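You operate a simulated robot arm through the tools that you are given. There is no shell and no other tool. Be economical: measure what you need, move in short steps, check, and stop when the job is done.

You run a simulated robot arm. Do the job below in one go: nothing can be reset, and whatever is moved stays where it is left.

JOB
Take the food tub from the worktop and leave it on the green notebook.

Only the result counts: the job must be done as asked and must still hold three seconds after the hand-in. Knocking over, shifting, dropping, spilling or breaking anything else fails it.

ROBOT AND FRAMES
A 7-joint arm with a two-finger parallel gripper, fixed in place. Base frame: the origin is at the foot of the arm, x ahead of it, y to its left, z up; the work surface is at about z = 0. Lengths are in mm, angles in degrees, forces in N, time in s.
With the tool pointing down near the work surface it reaches from about 240 to 620 mm from the base axis. Its first joint turns from -66.0 to 66.0 degrees. Payload 2.6 kg.
Tool frame: the origin (TCP) lies between the finger pads and is the grasp point; the fingertips stand 30 mm ahead of it; z points along the fingers, y is the line along which they close. The gripper opens to 94 mm. The fingers are 28 mm wide and 10 mm thick; the gripper's body (50 by 96 mm) begins 55 mm behind the TCP.
Orientation is told as [roll, pitch, yaw] about the base's x, y, z axes, in that order, counted from this pose: with the fingers straight down and closing along the base's y, the tool's x points along the base's -x, its y along +y and its z along -z.

CONTROLS
- The arm moves only by the tool nudge_tool. Its argument "steps" is a list of rows, each an object (a shift or turn left out is 0, a gripper value left out holds the last) with "translation": the shift along the tool's x, y, z in mm, a list of three; "rot": the turn, a rotation vector about the tool's x, y, z in degrees, a list of three. In form: [{"translation": [x, y, z], "rot": [rx, ry, rz]}, ...]. A call has 1 to 12 rows; each row is the pose to reach, as a shift and turn from the pose commanded when the call began, along the tool's axes at that moment. "grip" is the finger opening in mm, from 0 to 94, set as the call begins (left out, the last holds). A row lasts 0.2 s, in which the tool goes at most 50 mm and 8.6 degrees; a call with a longer step from one row to the next is refused whole, and so is a gripper value outside its range. A pose out of reach is approached as far as the arm can. The call stops where the force on the tool passes 40 N (or 10 N more than at its start, if that is more) or the arm is blocked; 0.2 s more then pass. Each finger travels about 72 mm/s and halts on what it meets, pressing with about 23 N; the grip force reading is that of the motor and also rises with nothing between the fingers. The clock runs only during rows and for 0.2 s after the last one: add rows that repeat a pose to give the fingers time. The reply holds the time, the measured pose of the TCP, the force on the tool along the base axes, the opening and the grip force, in the units named above and with some noise, and new pictures: "show" is both (left out), scene, wrist or none.
- Cameras (640 x 400 px; columns grow to the right, rows downward): "scene" is fixed at [33.4, 442.7, 545.3]; the picture's right is [-0.73, -0.69, 0.00], its down [-0.50, 0.53, -0.68] and it looks along [0.47, -0.49, -0.73] (base axes); focal length 341 px, centre (320, 200). "wrist" rides on the gripper at [-37, 0, -58] in the tool frame; the picture's right is [0.00, -1.00, 0.00], its down [0.97, 0.00, -0.24] and it looks along [0.24, 0.00, 0.97] (tool axes); focal length 218 px, centre (320, 200). There is no depth. A picture from a camera that has moved, and an enlarged one, comes with that camera's place and axes in the base frame and with its lens.
- zoom(camera, box): a new picture of the part [left, top, right, bottom] of that camera's present view, enlarged. The clock stands still meanwhile.
- close_job(): hands the job in; it is judged then, once.

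Go step by step. Nothing tells you positions but the pictures and the camera data: compare them with the known pose of the tool, close in by small moves and look again before you grip or let go. The budget is 90 turns and 150 pictures, counting those below and the enlarged ones. Unless the task says otherwise, let go and move clear before handing in, and close with one line.

The tools are called after "Request:" as name(argument=value, ...) on one line, values as JSON. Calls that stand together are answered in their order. nudge_tool: Moves the arm, as the interface text tells. Its arguments: {"type":"object","properties":{"steps":{"type":"array","items":{"type":"object","properties":{"translation":{"type":"array","items":{"type":"number"}},"rot":{"type":"array","items":{"type":"number"}}}}},"grip":{"type":"number"},"show":{"type":"string","enum":["both","scene","wrist","none"]}},"required":["steps"]} The other tools are called the same way: zoom (camera, box) takes an enlarged picture of a part of a camera's view; close_job () hands the job in.

At the start:

```text
time_s: 0.0
tcp_pos: [351.7, 78.0, 187.4]
tcp_rot: [0.0, 0.0, 0.0]
contact_force: [0.6, -1.0, 0.4]
gripper_width: 93.9
gripper_force: 0.0
```

scene: 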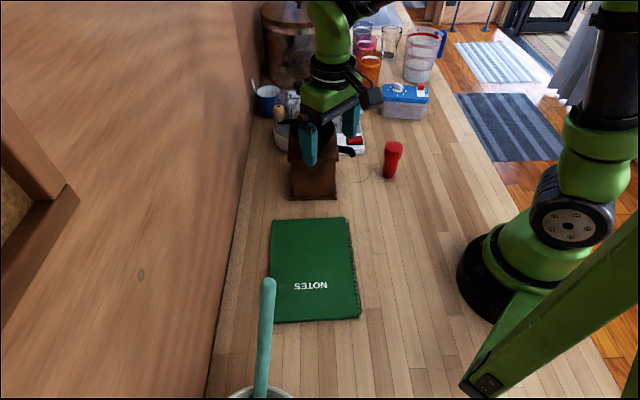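
wrist: 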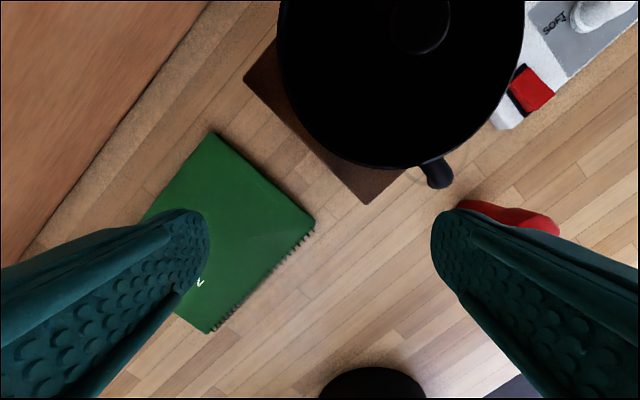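

I see a green notebook, a coffee grinder, a red shaker, and a blue-lidded tub further back. I'll zoom to identify the tub.

Request:
zoom(camera="scene", box=[240, 20, 460, 210])

Request:
zoom(camera="scene", box=[360, 60, 450, 130])

```text
2.11 times, centred on (350, 115) of scene
camera zoom: at [33.4, 442.7, 545.3], right [-0.73, -0.69, 0.0], down [-0.5, 0.53, -0.68], along [0.47, -0.49, -0.73], focal length 718 px, centre (257, 379)
```

zoom: 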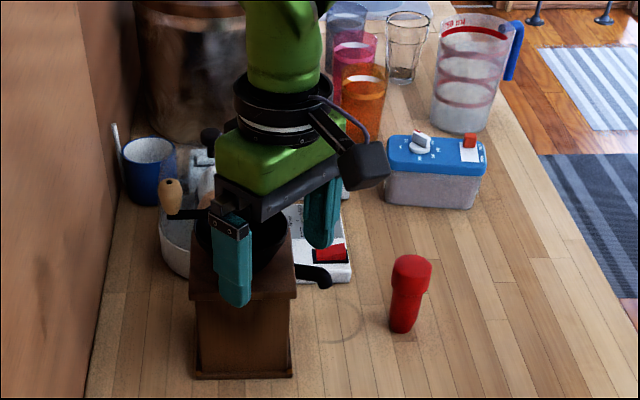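

```text
5.71 times, centred on (405, 95) of scene
camera zoom: at [33.4, 442.7, 545.3], right [-0.73, -0.69, 0.0], down [-0.5, 0.53, -0.68], along [0.47, -0.49, -0.73], focal length 1948 px, centre (-166, 800)
```

zoom: 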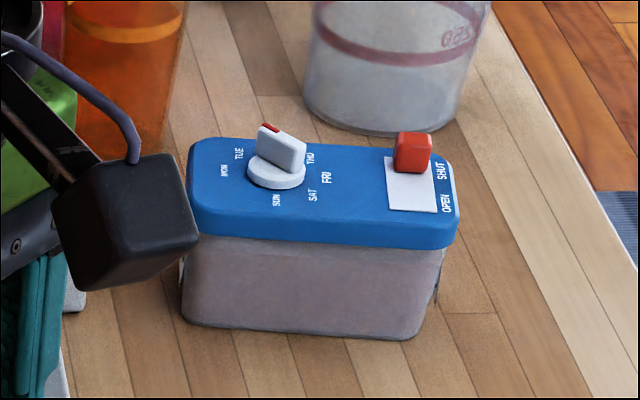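

The blue-lidded food tub sits at about (455,-345), with its long axis about 35° from x. It is roughly 110 x 78 x 60 mm. The notebook centre is near (280,209). I'll rise first, then cross to a point above the tub.

Request:
nudge_tool(steps=[{"translation": [0, 0, -40]}, {"translation": [0, 0, -80]}, {"translation": [0, 0, -113]}], grip=94, show="both")

```text
time_s: 0.8
tcp_pos: [352.8, 76.3, 300.9]
tcp_rot: [0.0, 0.2, 0.0]
contact_force: [0.0, -0.1, 0.3]
gripper_width: 94.2
gripper_force: 0.0
camera wrist: at [389.7, 76.9, 357.9], right [0.0, -1.0, 0.0], down [-0.97, 0.0, 0.24], along [-0.24, 0.0, -0.97], focal length 218 px, centre (320, 200)
```

scene: 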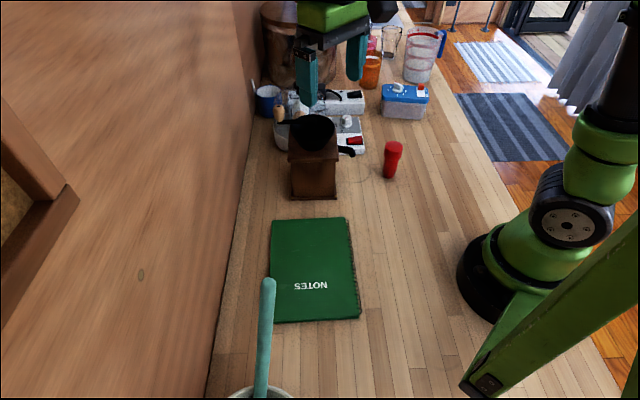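
wrist: 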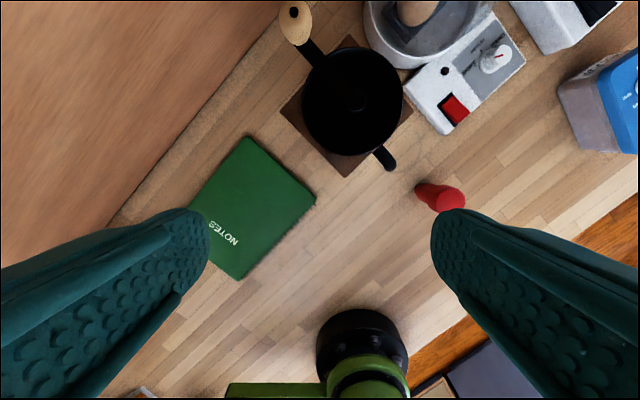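

The tub is in the wrist view at right. I'll cross to above it and turn the gripper.

Request:
nudge_tool(steps=[{"translation": [0, -45, 0]}, {"translation": [0, -92, 0]}, {"translation": [0, -140, 0], "rot": [0, 0, -7]}, {"translation": [-10, -187, 0], "rot": [0, 0, -14]}, {"translation": [-20, -234, 0], "rot": [0, 0, -21]}, {"translation": [-35, -280, 0], "rot": [0, 0, -28]}, {"translation": [-55, -324, 0], "rot": [0, 0, -35]}, {"translation": [-75, -367, 0], "rot": [0, 0, -35.3]}, {"translation": [-92, -405, 0], "rot": [0, 0, -35.3]}, {"translation": [-92, -415, 0], "rot": [0, 0, -35.3]}])

```text
time_s: 3.0
tcp_pos: [444.2, -328.4, 298.1]
tcp_rot: [0.0, 0.1, 35.3]
contact_force: [-0.5, 0.2, 0.6]
gripper_width: 94.2
gripper_force: 0.1
out of reach, approached as far as the arm can: row 10
camera wrist: at [475.1, -307.3, 356.6], right [0.58, -0.82, 0.0], down [-0.79, -0.56, 0.24], along [-0.2, -0.14, -0.97], focal length 218 px, centre (320, 200)
```

scene: 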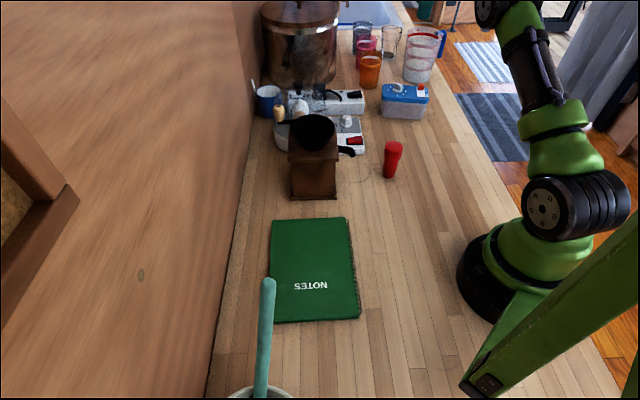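
wrist: 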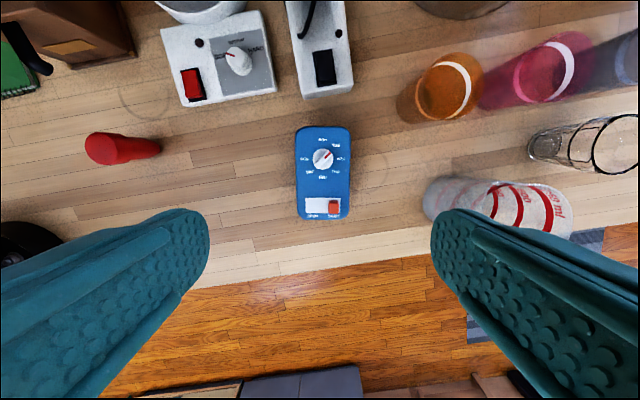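

The tub's lid centre is near (443,-331), almost under the tool. I'll descend partway and check again.

Request:
nudge_tool(steps=[{"translation": [0, 0, 0]}, {"translation": [0, 0, 45]}, {"translation": [0, 0, 90]}, {"translation": [0, 0, 130]}, {"translation": [0, 0, 160]}, {"translation": [0, 0, 160]}])

```text
time_s: 4.4
tcp_pos: [445.7, -326.3, 139.1]
tcp_rot: [0.0, 0.0, 35.3]
contact_force: [0.5, -0.4, -0.7]
gripper_width: 94.3
gripper_force: 0.1
camera wrist: at [476.4, -305.9, 196.8], right [0.58, -0.82, 0.0], down [-0.79, -0.56, 0.24], along [-0.2, -0.14, -0.97], focal length 218 px, centre (320, 200)
```

scene: 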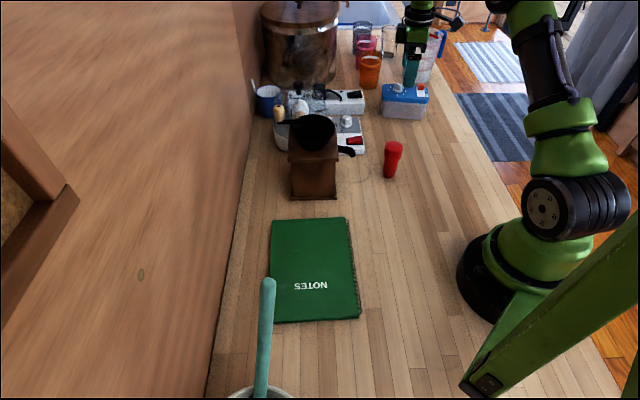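
wrist: 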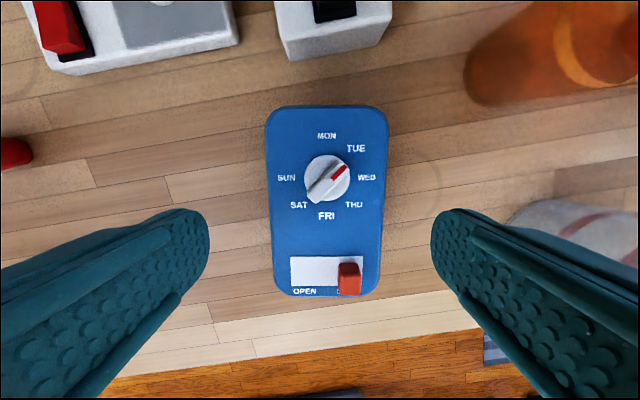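

Aligned well: the lid is about 72 mm wide, 4.6 mm off along -y and 3 mm along +x. I'll correct this and descend to z≈42 with force watch.

Request:
nudge_tool(steps=[{"translation": [3, -4.6, 0]}, {"translation": [3, -4.6, 35]}, {"translation": [3, -4.6, 65]}, {"translation": [3, -4.6, 85]}, {"translation": [3, -4.6, 97]}, {"translation": [3, -4.6, 97]}])

Request:
zoom(camera="scene", box=[360, 50, 450, 130])

```text
time_s: 5.8
tcp_pos: [445.1, -333.3, 42.3]
tcp_rot: [0.0, 0.0, 35.4]
contact_force: [0.7, 0.1, -0.6]
gripper_width: 93.8
gripper_force: 0.1
camera wrist: at [475.5, -311.3, 100.4], right [0.58, -0.82, 0.0], down [-0.79, -0.56, 0.24], along [-0.2, -0.14, -0.97], focal length 218 px, centre (320, 200)
```

scene: 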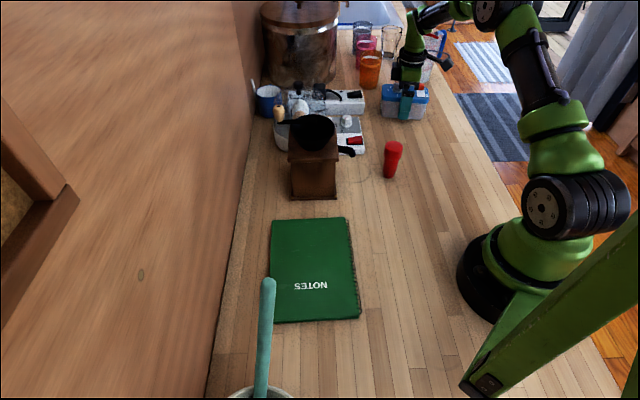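
wrist: 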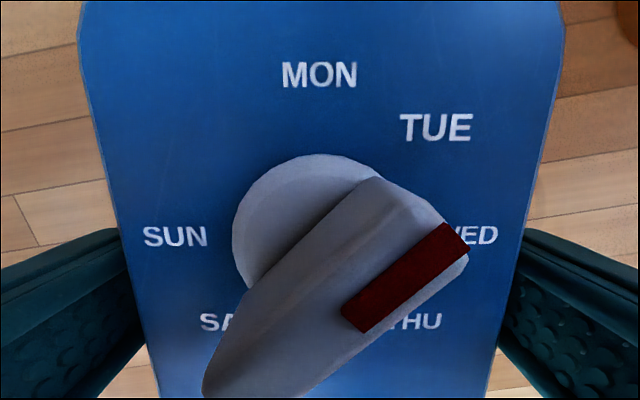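

```text
5.00 times, centred on (405, 90) of scene
camera zoom: at [33.4, 442.7, 545.3], right [-0.73, -0.69, 0.0], down [-0.5, 0.53, -0.68], along [0.47, -0.49, -0.73], focal length 1705 px, centre (-105, 750)
```

zoom: 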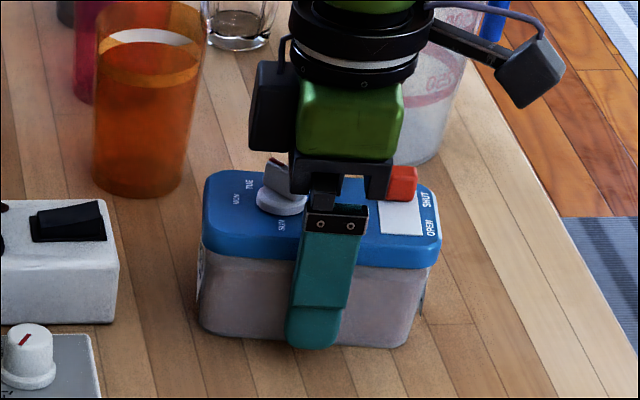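

The fingers straddle the tub with no contact. I'll close the grip.

Request:
nudge_tool(steps=[{"translation": [0, 0, 0]}, {"translation": [0, 0, 0]}, {"translation": [0, 0, 0]}, {"translation": [0, 0, 0]}], grip=50, show="wrist")

```text
time_s: 6.8
tcp_pos: [444.6, -331.2, 43.0]
tcp_rot: [0.0, 0.0, 35.2]
contact_force: [-0.1, -0.8, 0.9]
gripper_width: 76.5
gripper_force: 22.8
camera wrist: at [475.5, -311.3, 100.5], right [0.58, -0.82, 0.0], down [-0.79, -0.56, 0.24], along [-0.2, -0.14, -0.97], focal length 218 px, centre (320, 200)
```

wrist: 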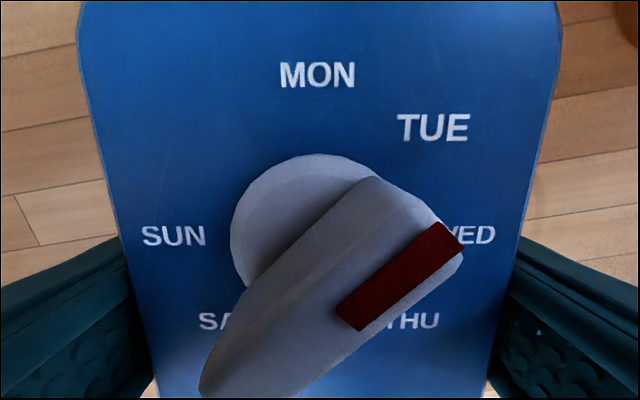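

Gripped at 76.5 mm with 23 N. I'll lift gently and check it holds.

Request:
nudge_tool(steps=[{"translation": [0, 0, -5]}, {"translation": [0, 0, -15]}, {"translation": [0, 0, -30]}, {"translation": [0, 0, -50]}, {"translation": [0, 0, -50]}])

Request:
zoom(camera="scene", box=[360, 40, 450, 130])

```text
time_s: 8.0
tcp_pos: [445.5, -331.9, 92.4]
tcp_rot: [0.0, 0.0, 35.3]
contact_force: [0.2, -0.2, -4.8]
gripper_width: 76.1
gripper_force: 22.9
camera wrist: at [476.1, -311.2, 150.5], right [0.58, -0.82, 0.0], down [-0.79, -0.56, 0.24], along [-0.2, -0.14, -0.97], focal length 218 px, centre (320, 200)
```

scene: 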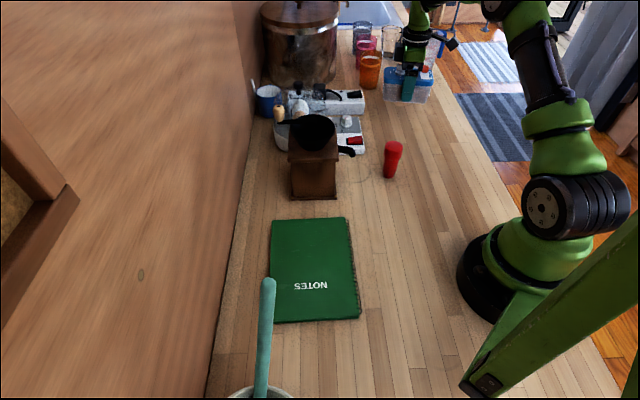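
wrist: 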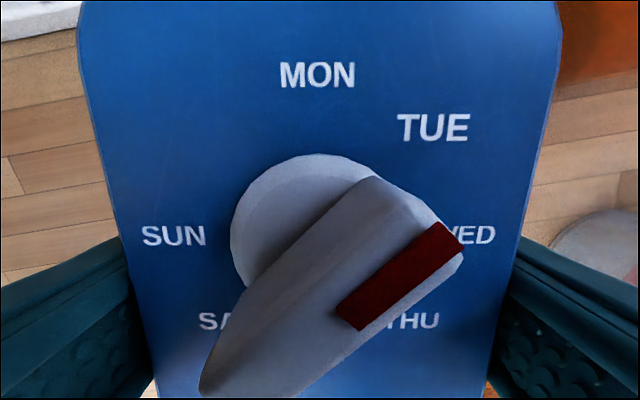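

```text
4.44 times, centred on (405, 85) of scene
camera zoom: at [33.4, 442.7, 545.3], right [-0.73, -0.69, 0.0], down [-0.5, 0.53, -0.68], along [0.47, -0.49, -0.73], focal length 1515 px, centre (-58, 711)
```

zoom: 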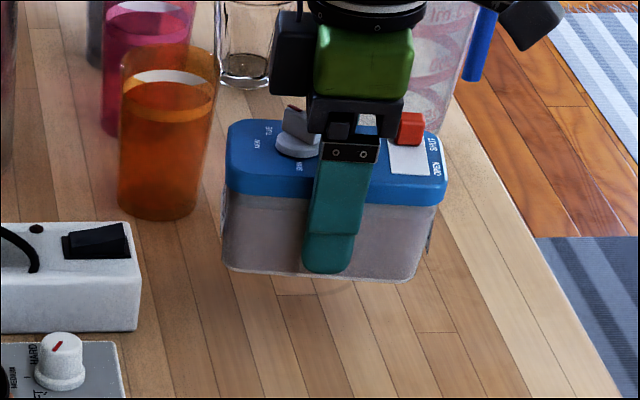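

The tub is held firmly. I'll raise it and bring it inward, clear of the grinder.

Request:
nudge_tool(steps=[{"translation": [0, 0, -30]}, {"translation": [0, 0, -65]}, {"translation": [0, 0, -100]}, {"translation": [7, 32, -120]}, {"translation": [14, 64, -140]}, {"translation": [21, 96, -160]}, {"translation": [28, 128, -180]}, {"translation": [35, 160, -200]}, {"translation": [42, 191.5, -208]}, {"translation": [42, 191.5, -208]}], show="scene")

```text
time_s: 10.2
tcp_pos: [299.4, -200.1, 300.5]
tcp_rot: [0.1, 0.0, 35.3]
contact_force: [-0.3, 0.2, -4.1]
gripper_width: 76.4
gripper_force: 23.1
```

scene: 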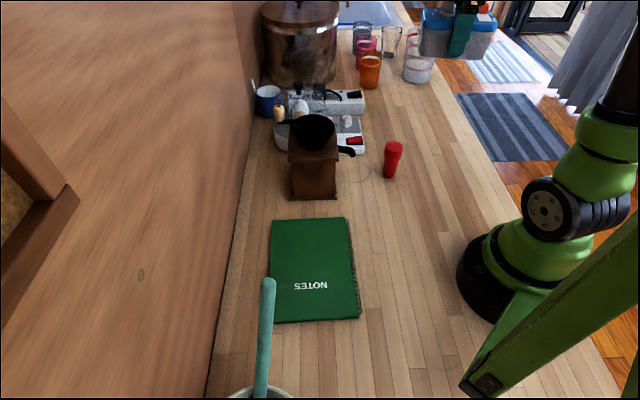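

Next I'll swing over to the notebook at height while turning -80° so the tub lines up with it.

Request:
nudge_tool(steps=[{"translation": [-21.7, 32.4, 0], "rot": [0, 0, 8]}, {"translation": [-43.4, 64.8, 0], "rot": [0, 0, 16]}, {"translation": [-65.1, 97.2, 0], "rot": [0, 0, 24]}, {"translation": [-86.8, 129.6, 0], "rot": [0, 0, 32]}, {"translation": [-108.5, 162, 0], "rot": [0, 0, 40]}, {"translation": [-130.2, 194.4, 0], "rot": [0, 0, 48]}, {"translation": [-151.9, 226.8, 0], "rot": [0, 0, 56]}, {"translation": [-173.6, 259.2, 0], "rot": [0, 0, 64]}, {"translation": [-195.3, 291.6, 0], "rot": [0, 0, 72]}, {"translation": [-217, 324, 0], "rot": [0, 0, 80.3]}, {"translation": [-217, 324, 0], "rot": [0, 0, 80.3]}])

```text
time_s: 12.6
tcp_pos: [289.6, 190.2, 299.7]
tcp_rot: [0.0, 0.0, -45.0]
contact_force: [0.2, 0.2, -4.4]
gripper_width: 76.3
gripper_force: 22.6
camera wrist: at [314.9, 162.1, 357.8], right [-0.71, -0.71, 0.0], down [-0.69, 0.69, 0.24], along [-0.17, 0.17, -0.97], focal length 218 px, centre (320, 200)
```

scene: 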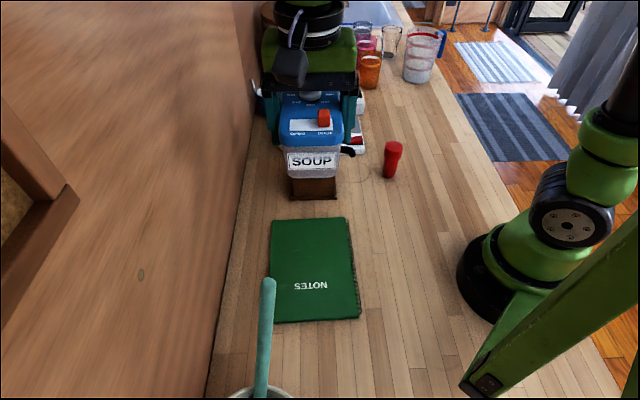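
wrist: 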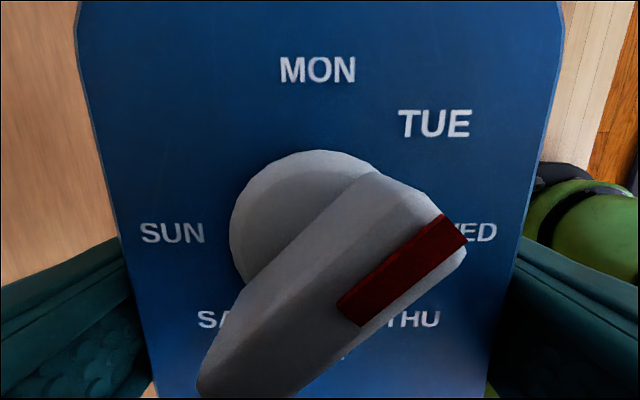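

The tub is above the notebook. I'll descend partway and check alignment.

Request:
nudge_tool(steps=[{"translation": [0, 0, 40]}, {"translation": [0, 0, 80]}, {"translation": [0, 0, 120]}, {"translation": [0, 0, 155]}, {"translation": [0, 0, 190]}, {"translation": [0, 0, 190]}], show="scene")

Request:
zoom(camera="scene", box=[210, 120, 420, 330])

```text
time_s: 14.0
tcp_pos: [288.4, 189.4, 110.7]
tcp_rot: [0.0, 0.0, -45.0]
contact_force: [-0.5, -0.3, -4.0]
gripper_width: 76.1
gripper_force: 23.4
```

scene: 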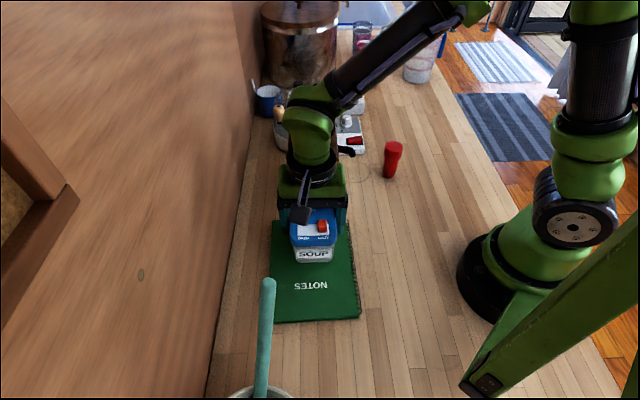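

```text
1.90 times, centred on (315, 225) of scene
camera zoom: at [33.4, 442.7, 545.3], right [-0.73, -0.69, 0.0], down [-0.5, 0.53, -0.68], along [0.47, -0.49, -0.73], focal length 649 px, centre (330, 152)
```

zoom: 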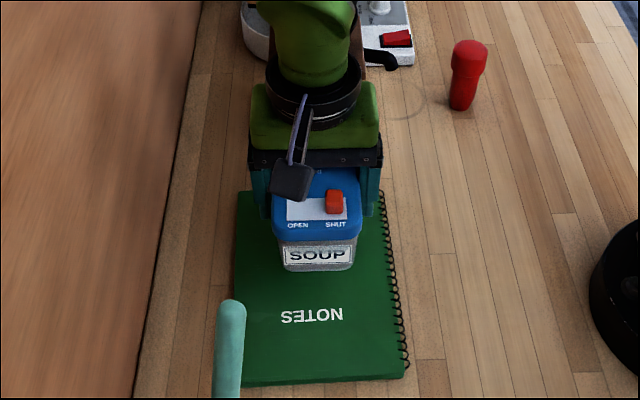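

Position is good. A slight shift (10 mm along +x tool, 6 mm along +y tool) will centre it, then I'll lower near the notebook surface.

Request:
nudge_tool(steps=[{"translation": [10, 6, 15]}, {"translation": [10, 6, 35]}, {"translation": [10, 6, 45]}, {"translation": [10, 6, 47]}, {"translation": [10, 6, 47]}], show="scene")

Request:
zoom(camera="scene", box=[250, 180, 380, 330])

```text
time_s: 15.2
tcp_pos: [287.5, 200.1, 63.4]
tcp_rot: [0.0, 0.0, -45.0]
contact_force: [0.5, -0.6, -4.3]
gripper_width: 76.4
gripper_force: 23.5
```

scene: 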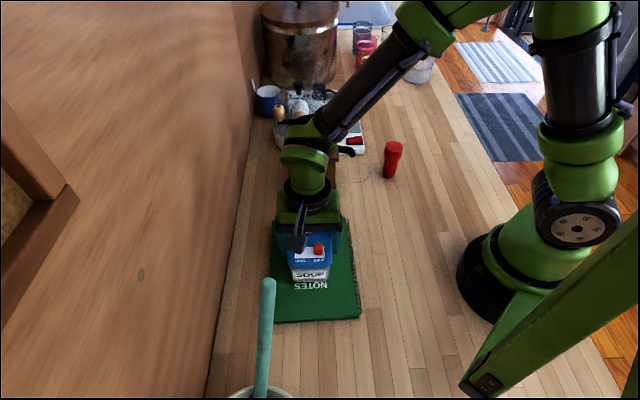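

```text
2.67 times, centred on (315, 255) of scene
camera zoom: at [33.4, 442.7, 545.3], right [-0.73, -0.69, 0.0], down [-0.5, 0.53, -0.68], along [0.47, -0.49, -0.73], focal length 909 px, centre (333, 53)
```

zoom: 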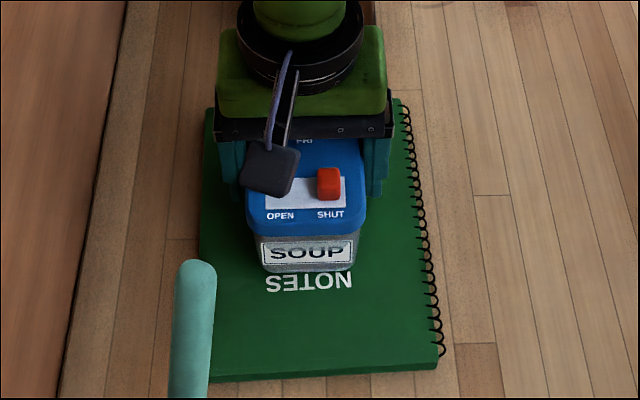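

Now I'll lower it slowly until contact.

Request:
nudge_tool(steps=[{"translation": [0, 0, 2]}, {"translation": [0, 0, 4]}, {"translation": [0, 0, 6]}, {"translation": [0, 0, 7]}, {"translation": [0, 0, 7]}], show="none")

```text
time_s: 16.4
tcp_pos: [287.5, 199.9, 56.9]
tcp_rot: [0.0, 0.0, -45.0]
contact_force: [0.9, 0.5, -4.7]
gripper_width: 76.2
gripper_force: 23.2
```

Still carrying the full weight. Continuing slowly.

Request:
nudge_tool(steps=[{"translation": [0, 0, 1]}, {"translation": [0, 0, 2]}, {"translation": [0, 0, 3]}, {"translation": [0, 0, 3]}], show="none")

```text
time_s: 17.4
tcp_pos: [286.7, 200.1, 54.7]
tcp_rot: [0.1, 0.0, -45.0]
contact_force: [-5.2, -2.7, 22.0]
gripper_width: 76.7
gripper_force: 23.2
```

Contact is made with some downward press. I'll ease back 1 mm, then open.

Request:
nudge_tool(steps=[{"translation": [0, 0, -0.8]}, {"translation": [0, 0, -0.8]}], show="none")

```text
time_s: 18.0
tcp_pos: [287.4, 202.5, 55.0]
tcp_rot: [0.1, 0.0, -44.9]
contact_force: [0.2, 0.5, 8.1]
gripper_width: 76.6
gripper_force: 22.9
```

Request:
nudge_tool(steps=[{"translation": [0, 0, 0]}, {"translation": [0, 0, 0]}, {"translation": [0, 0, 0]}], grip=94)

```text
time_s: 18.8
tcp_pos: [286.7, 200.8, 54.8]
tcp_rot: [0.0, -0.1, -45.0]
contact_force: [0.4, -0.2, 0.0]
gripper_width: 94.2
gripper_force: 0.0
camera wrist: at [313.5, 173.8, 112.2], right [-0.71, -0.71, 0.0], down [-0.69, 0.69, 0.24], along [-0.17, 0.17, -0.97], focal length 218 px, centre (320, 200)
```

scene: 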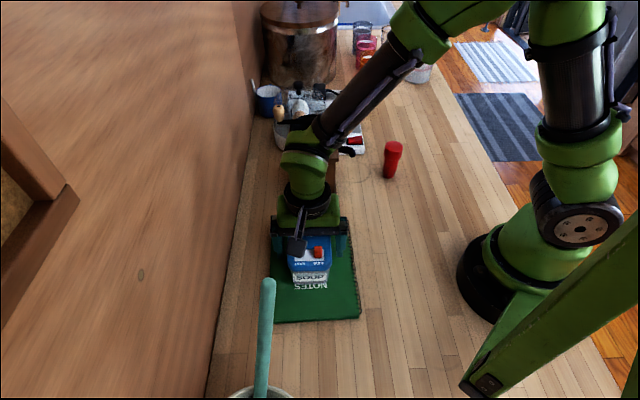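
wrist: 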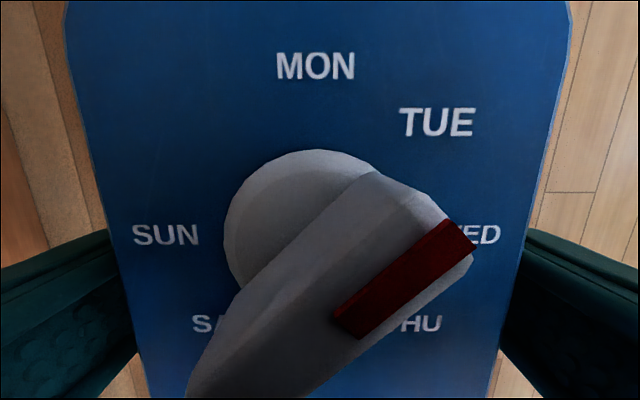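

The tub is released and resting flat. Retreating straight up.

Request:
nudge_tool(steps=[{"translation": [0, 0, -15]}, {"translation": [0, 0, -40]}, {"translation": [0, 0, -80]}, {"translation": [0, 0, -120]}, {"translation": [0, 0, -160]}, {"translation": [0, 0, -200]}, {"translation": [0, 0, -200]}])

Request:
zoom(camera="scene", box=[230, 180, 400, 340])

```text
time_s: 20.4
tcp_pos: [286.6, 200.6, 255.2]
tcp_rot: [0.0, 0.0, -44.9]
contact_force: [0.8, -0.5, -0.7]
gripper_width: 93.9
gripper_force: 0.0
camera wrist: at [313.3, 174.4, 312.1], right [-0.71, -0.71, 0.0], down [-0.69, 0.69, 0.24], along [-0.17, 0.17, -0.97], focal length 218 px, centre (320, 200)
```

scene: 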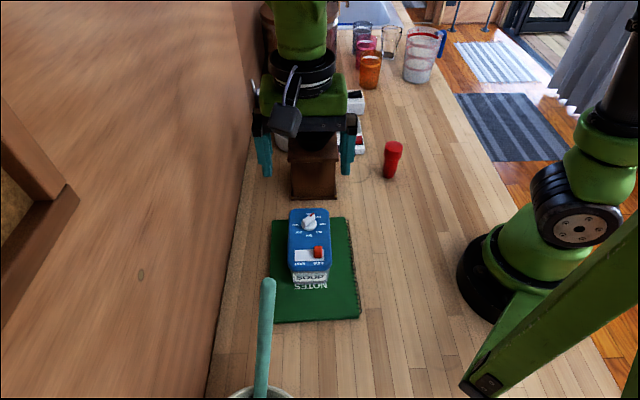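
wrist: 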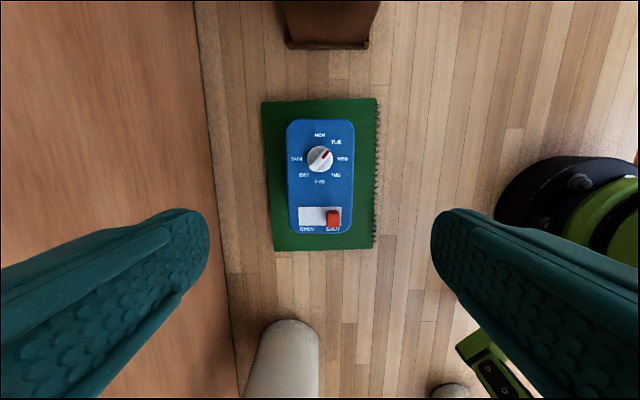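

```text
2.50 times, centred on (315, 260) of scene
camera zoom: at [33.4, 442.7, 545.3], right [-0.73, -0.69, 0.0], down [-0.5, 0.53, -0.68], along [0.47, -0.49, -0.73], focal length 852 px, centre (332, 50)
```

zoom: 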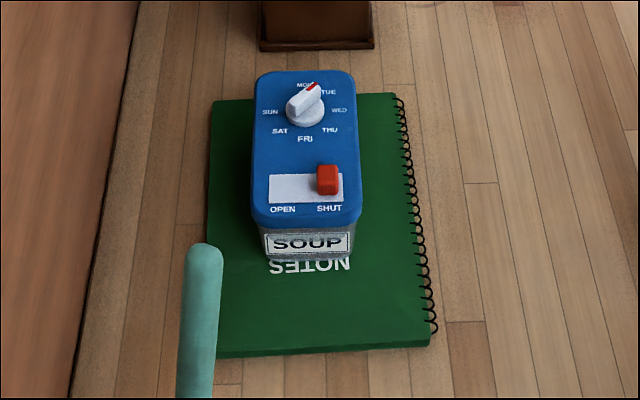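

The tub sits fully on the notebook, upright and shut. Nothing else has moved and the arm is clear, so I'm handing in.

Request:
close_job()

```text
The job is handed in.
```

The food tub is resting upright on the green notebook, let go and with the gripper clear; the job is handed in.
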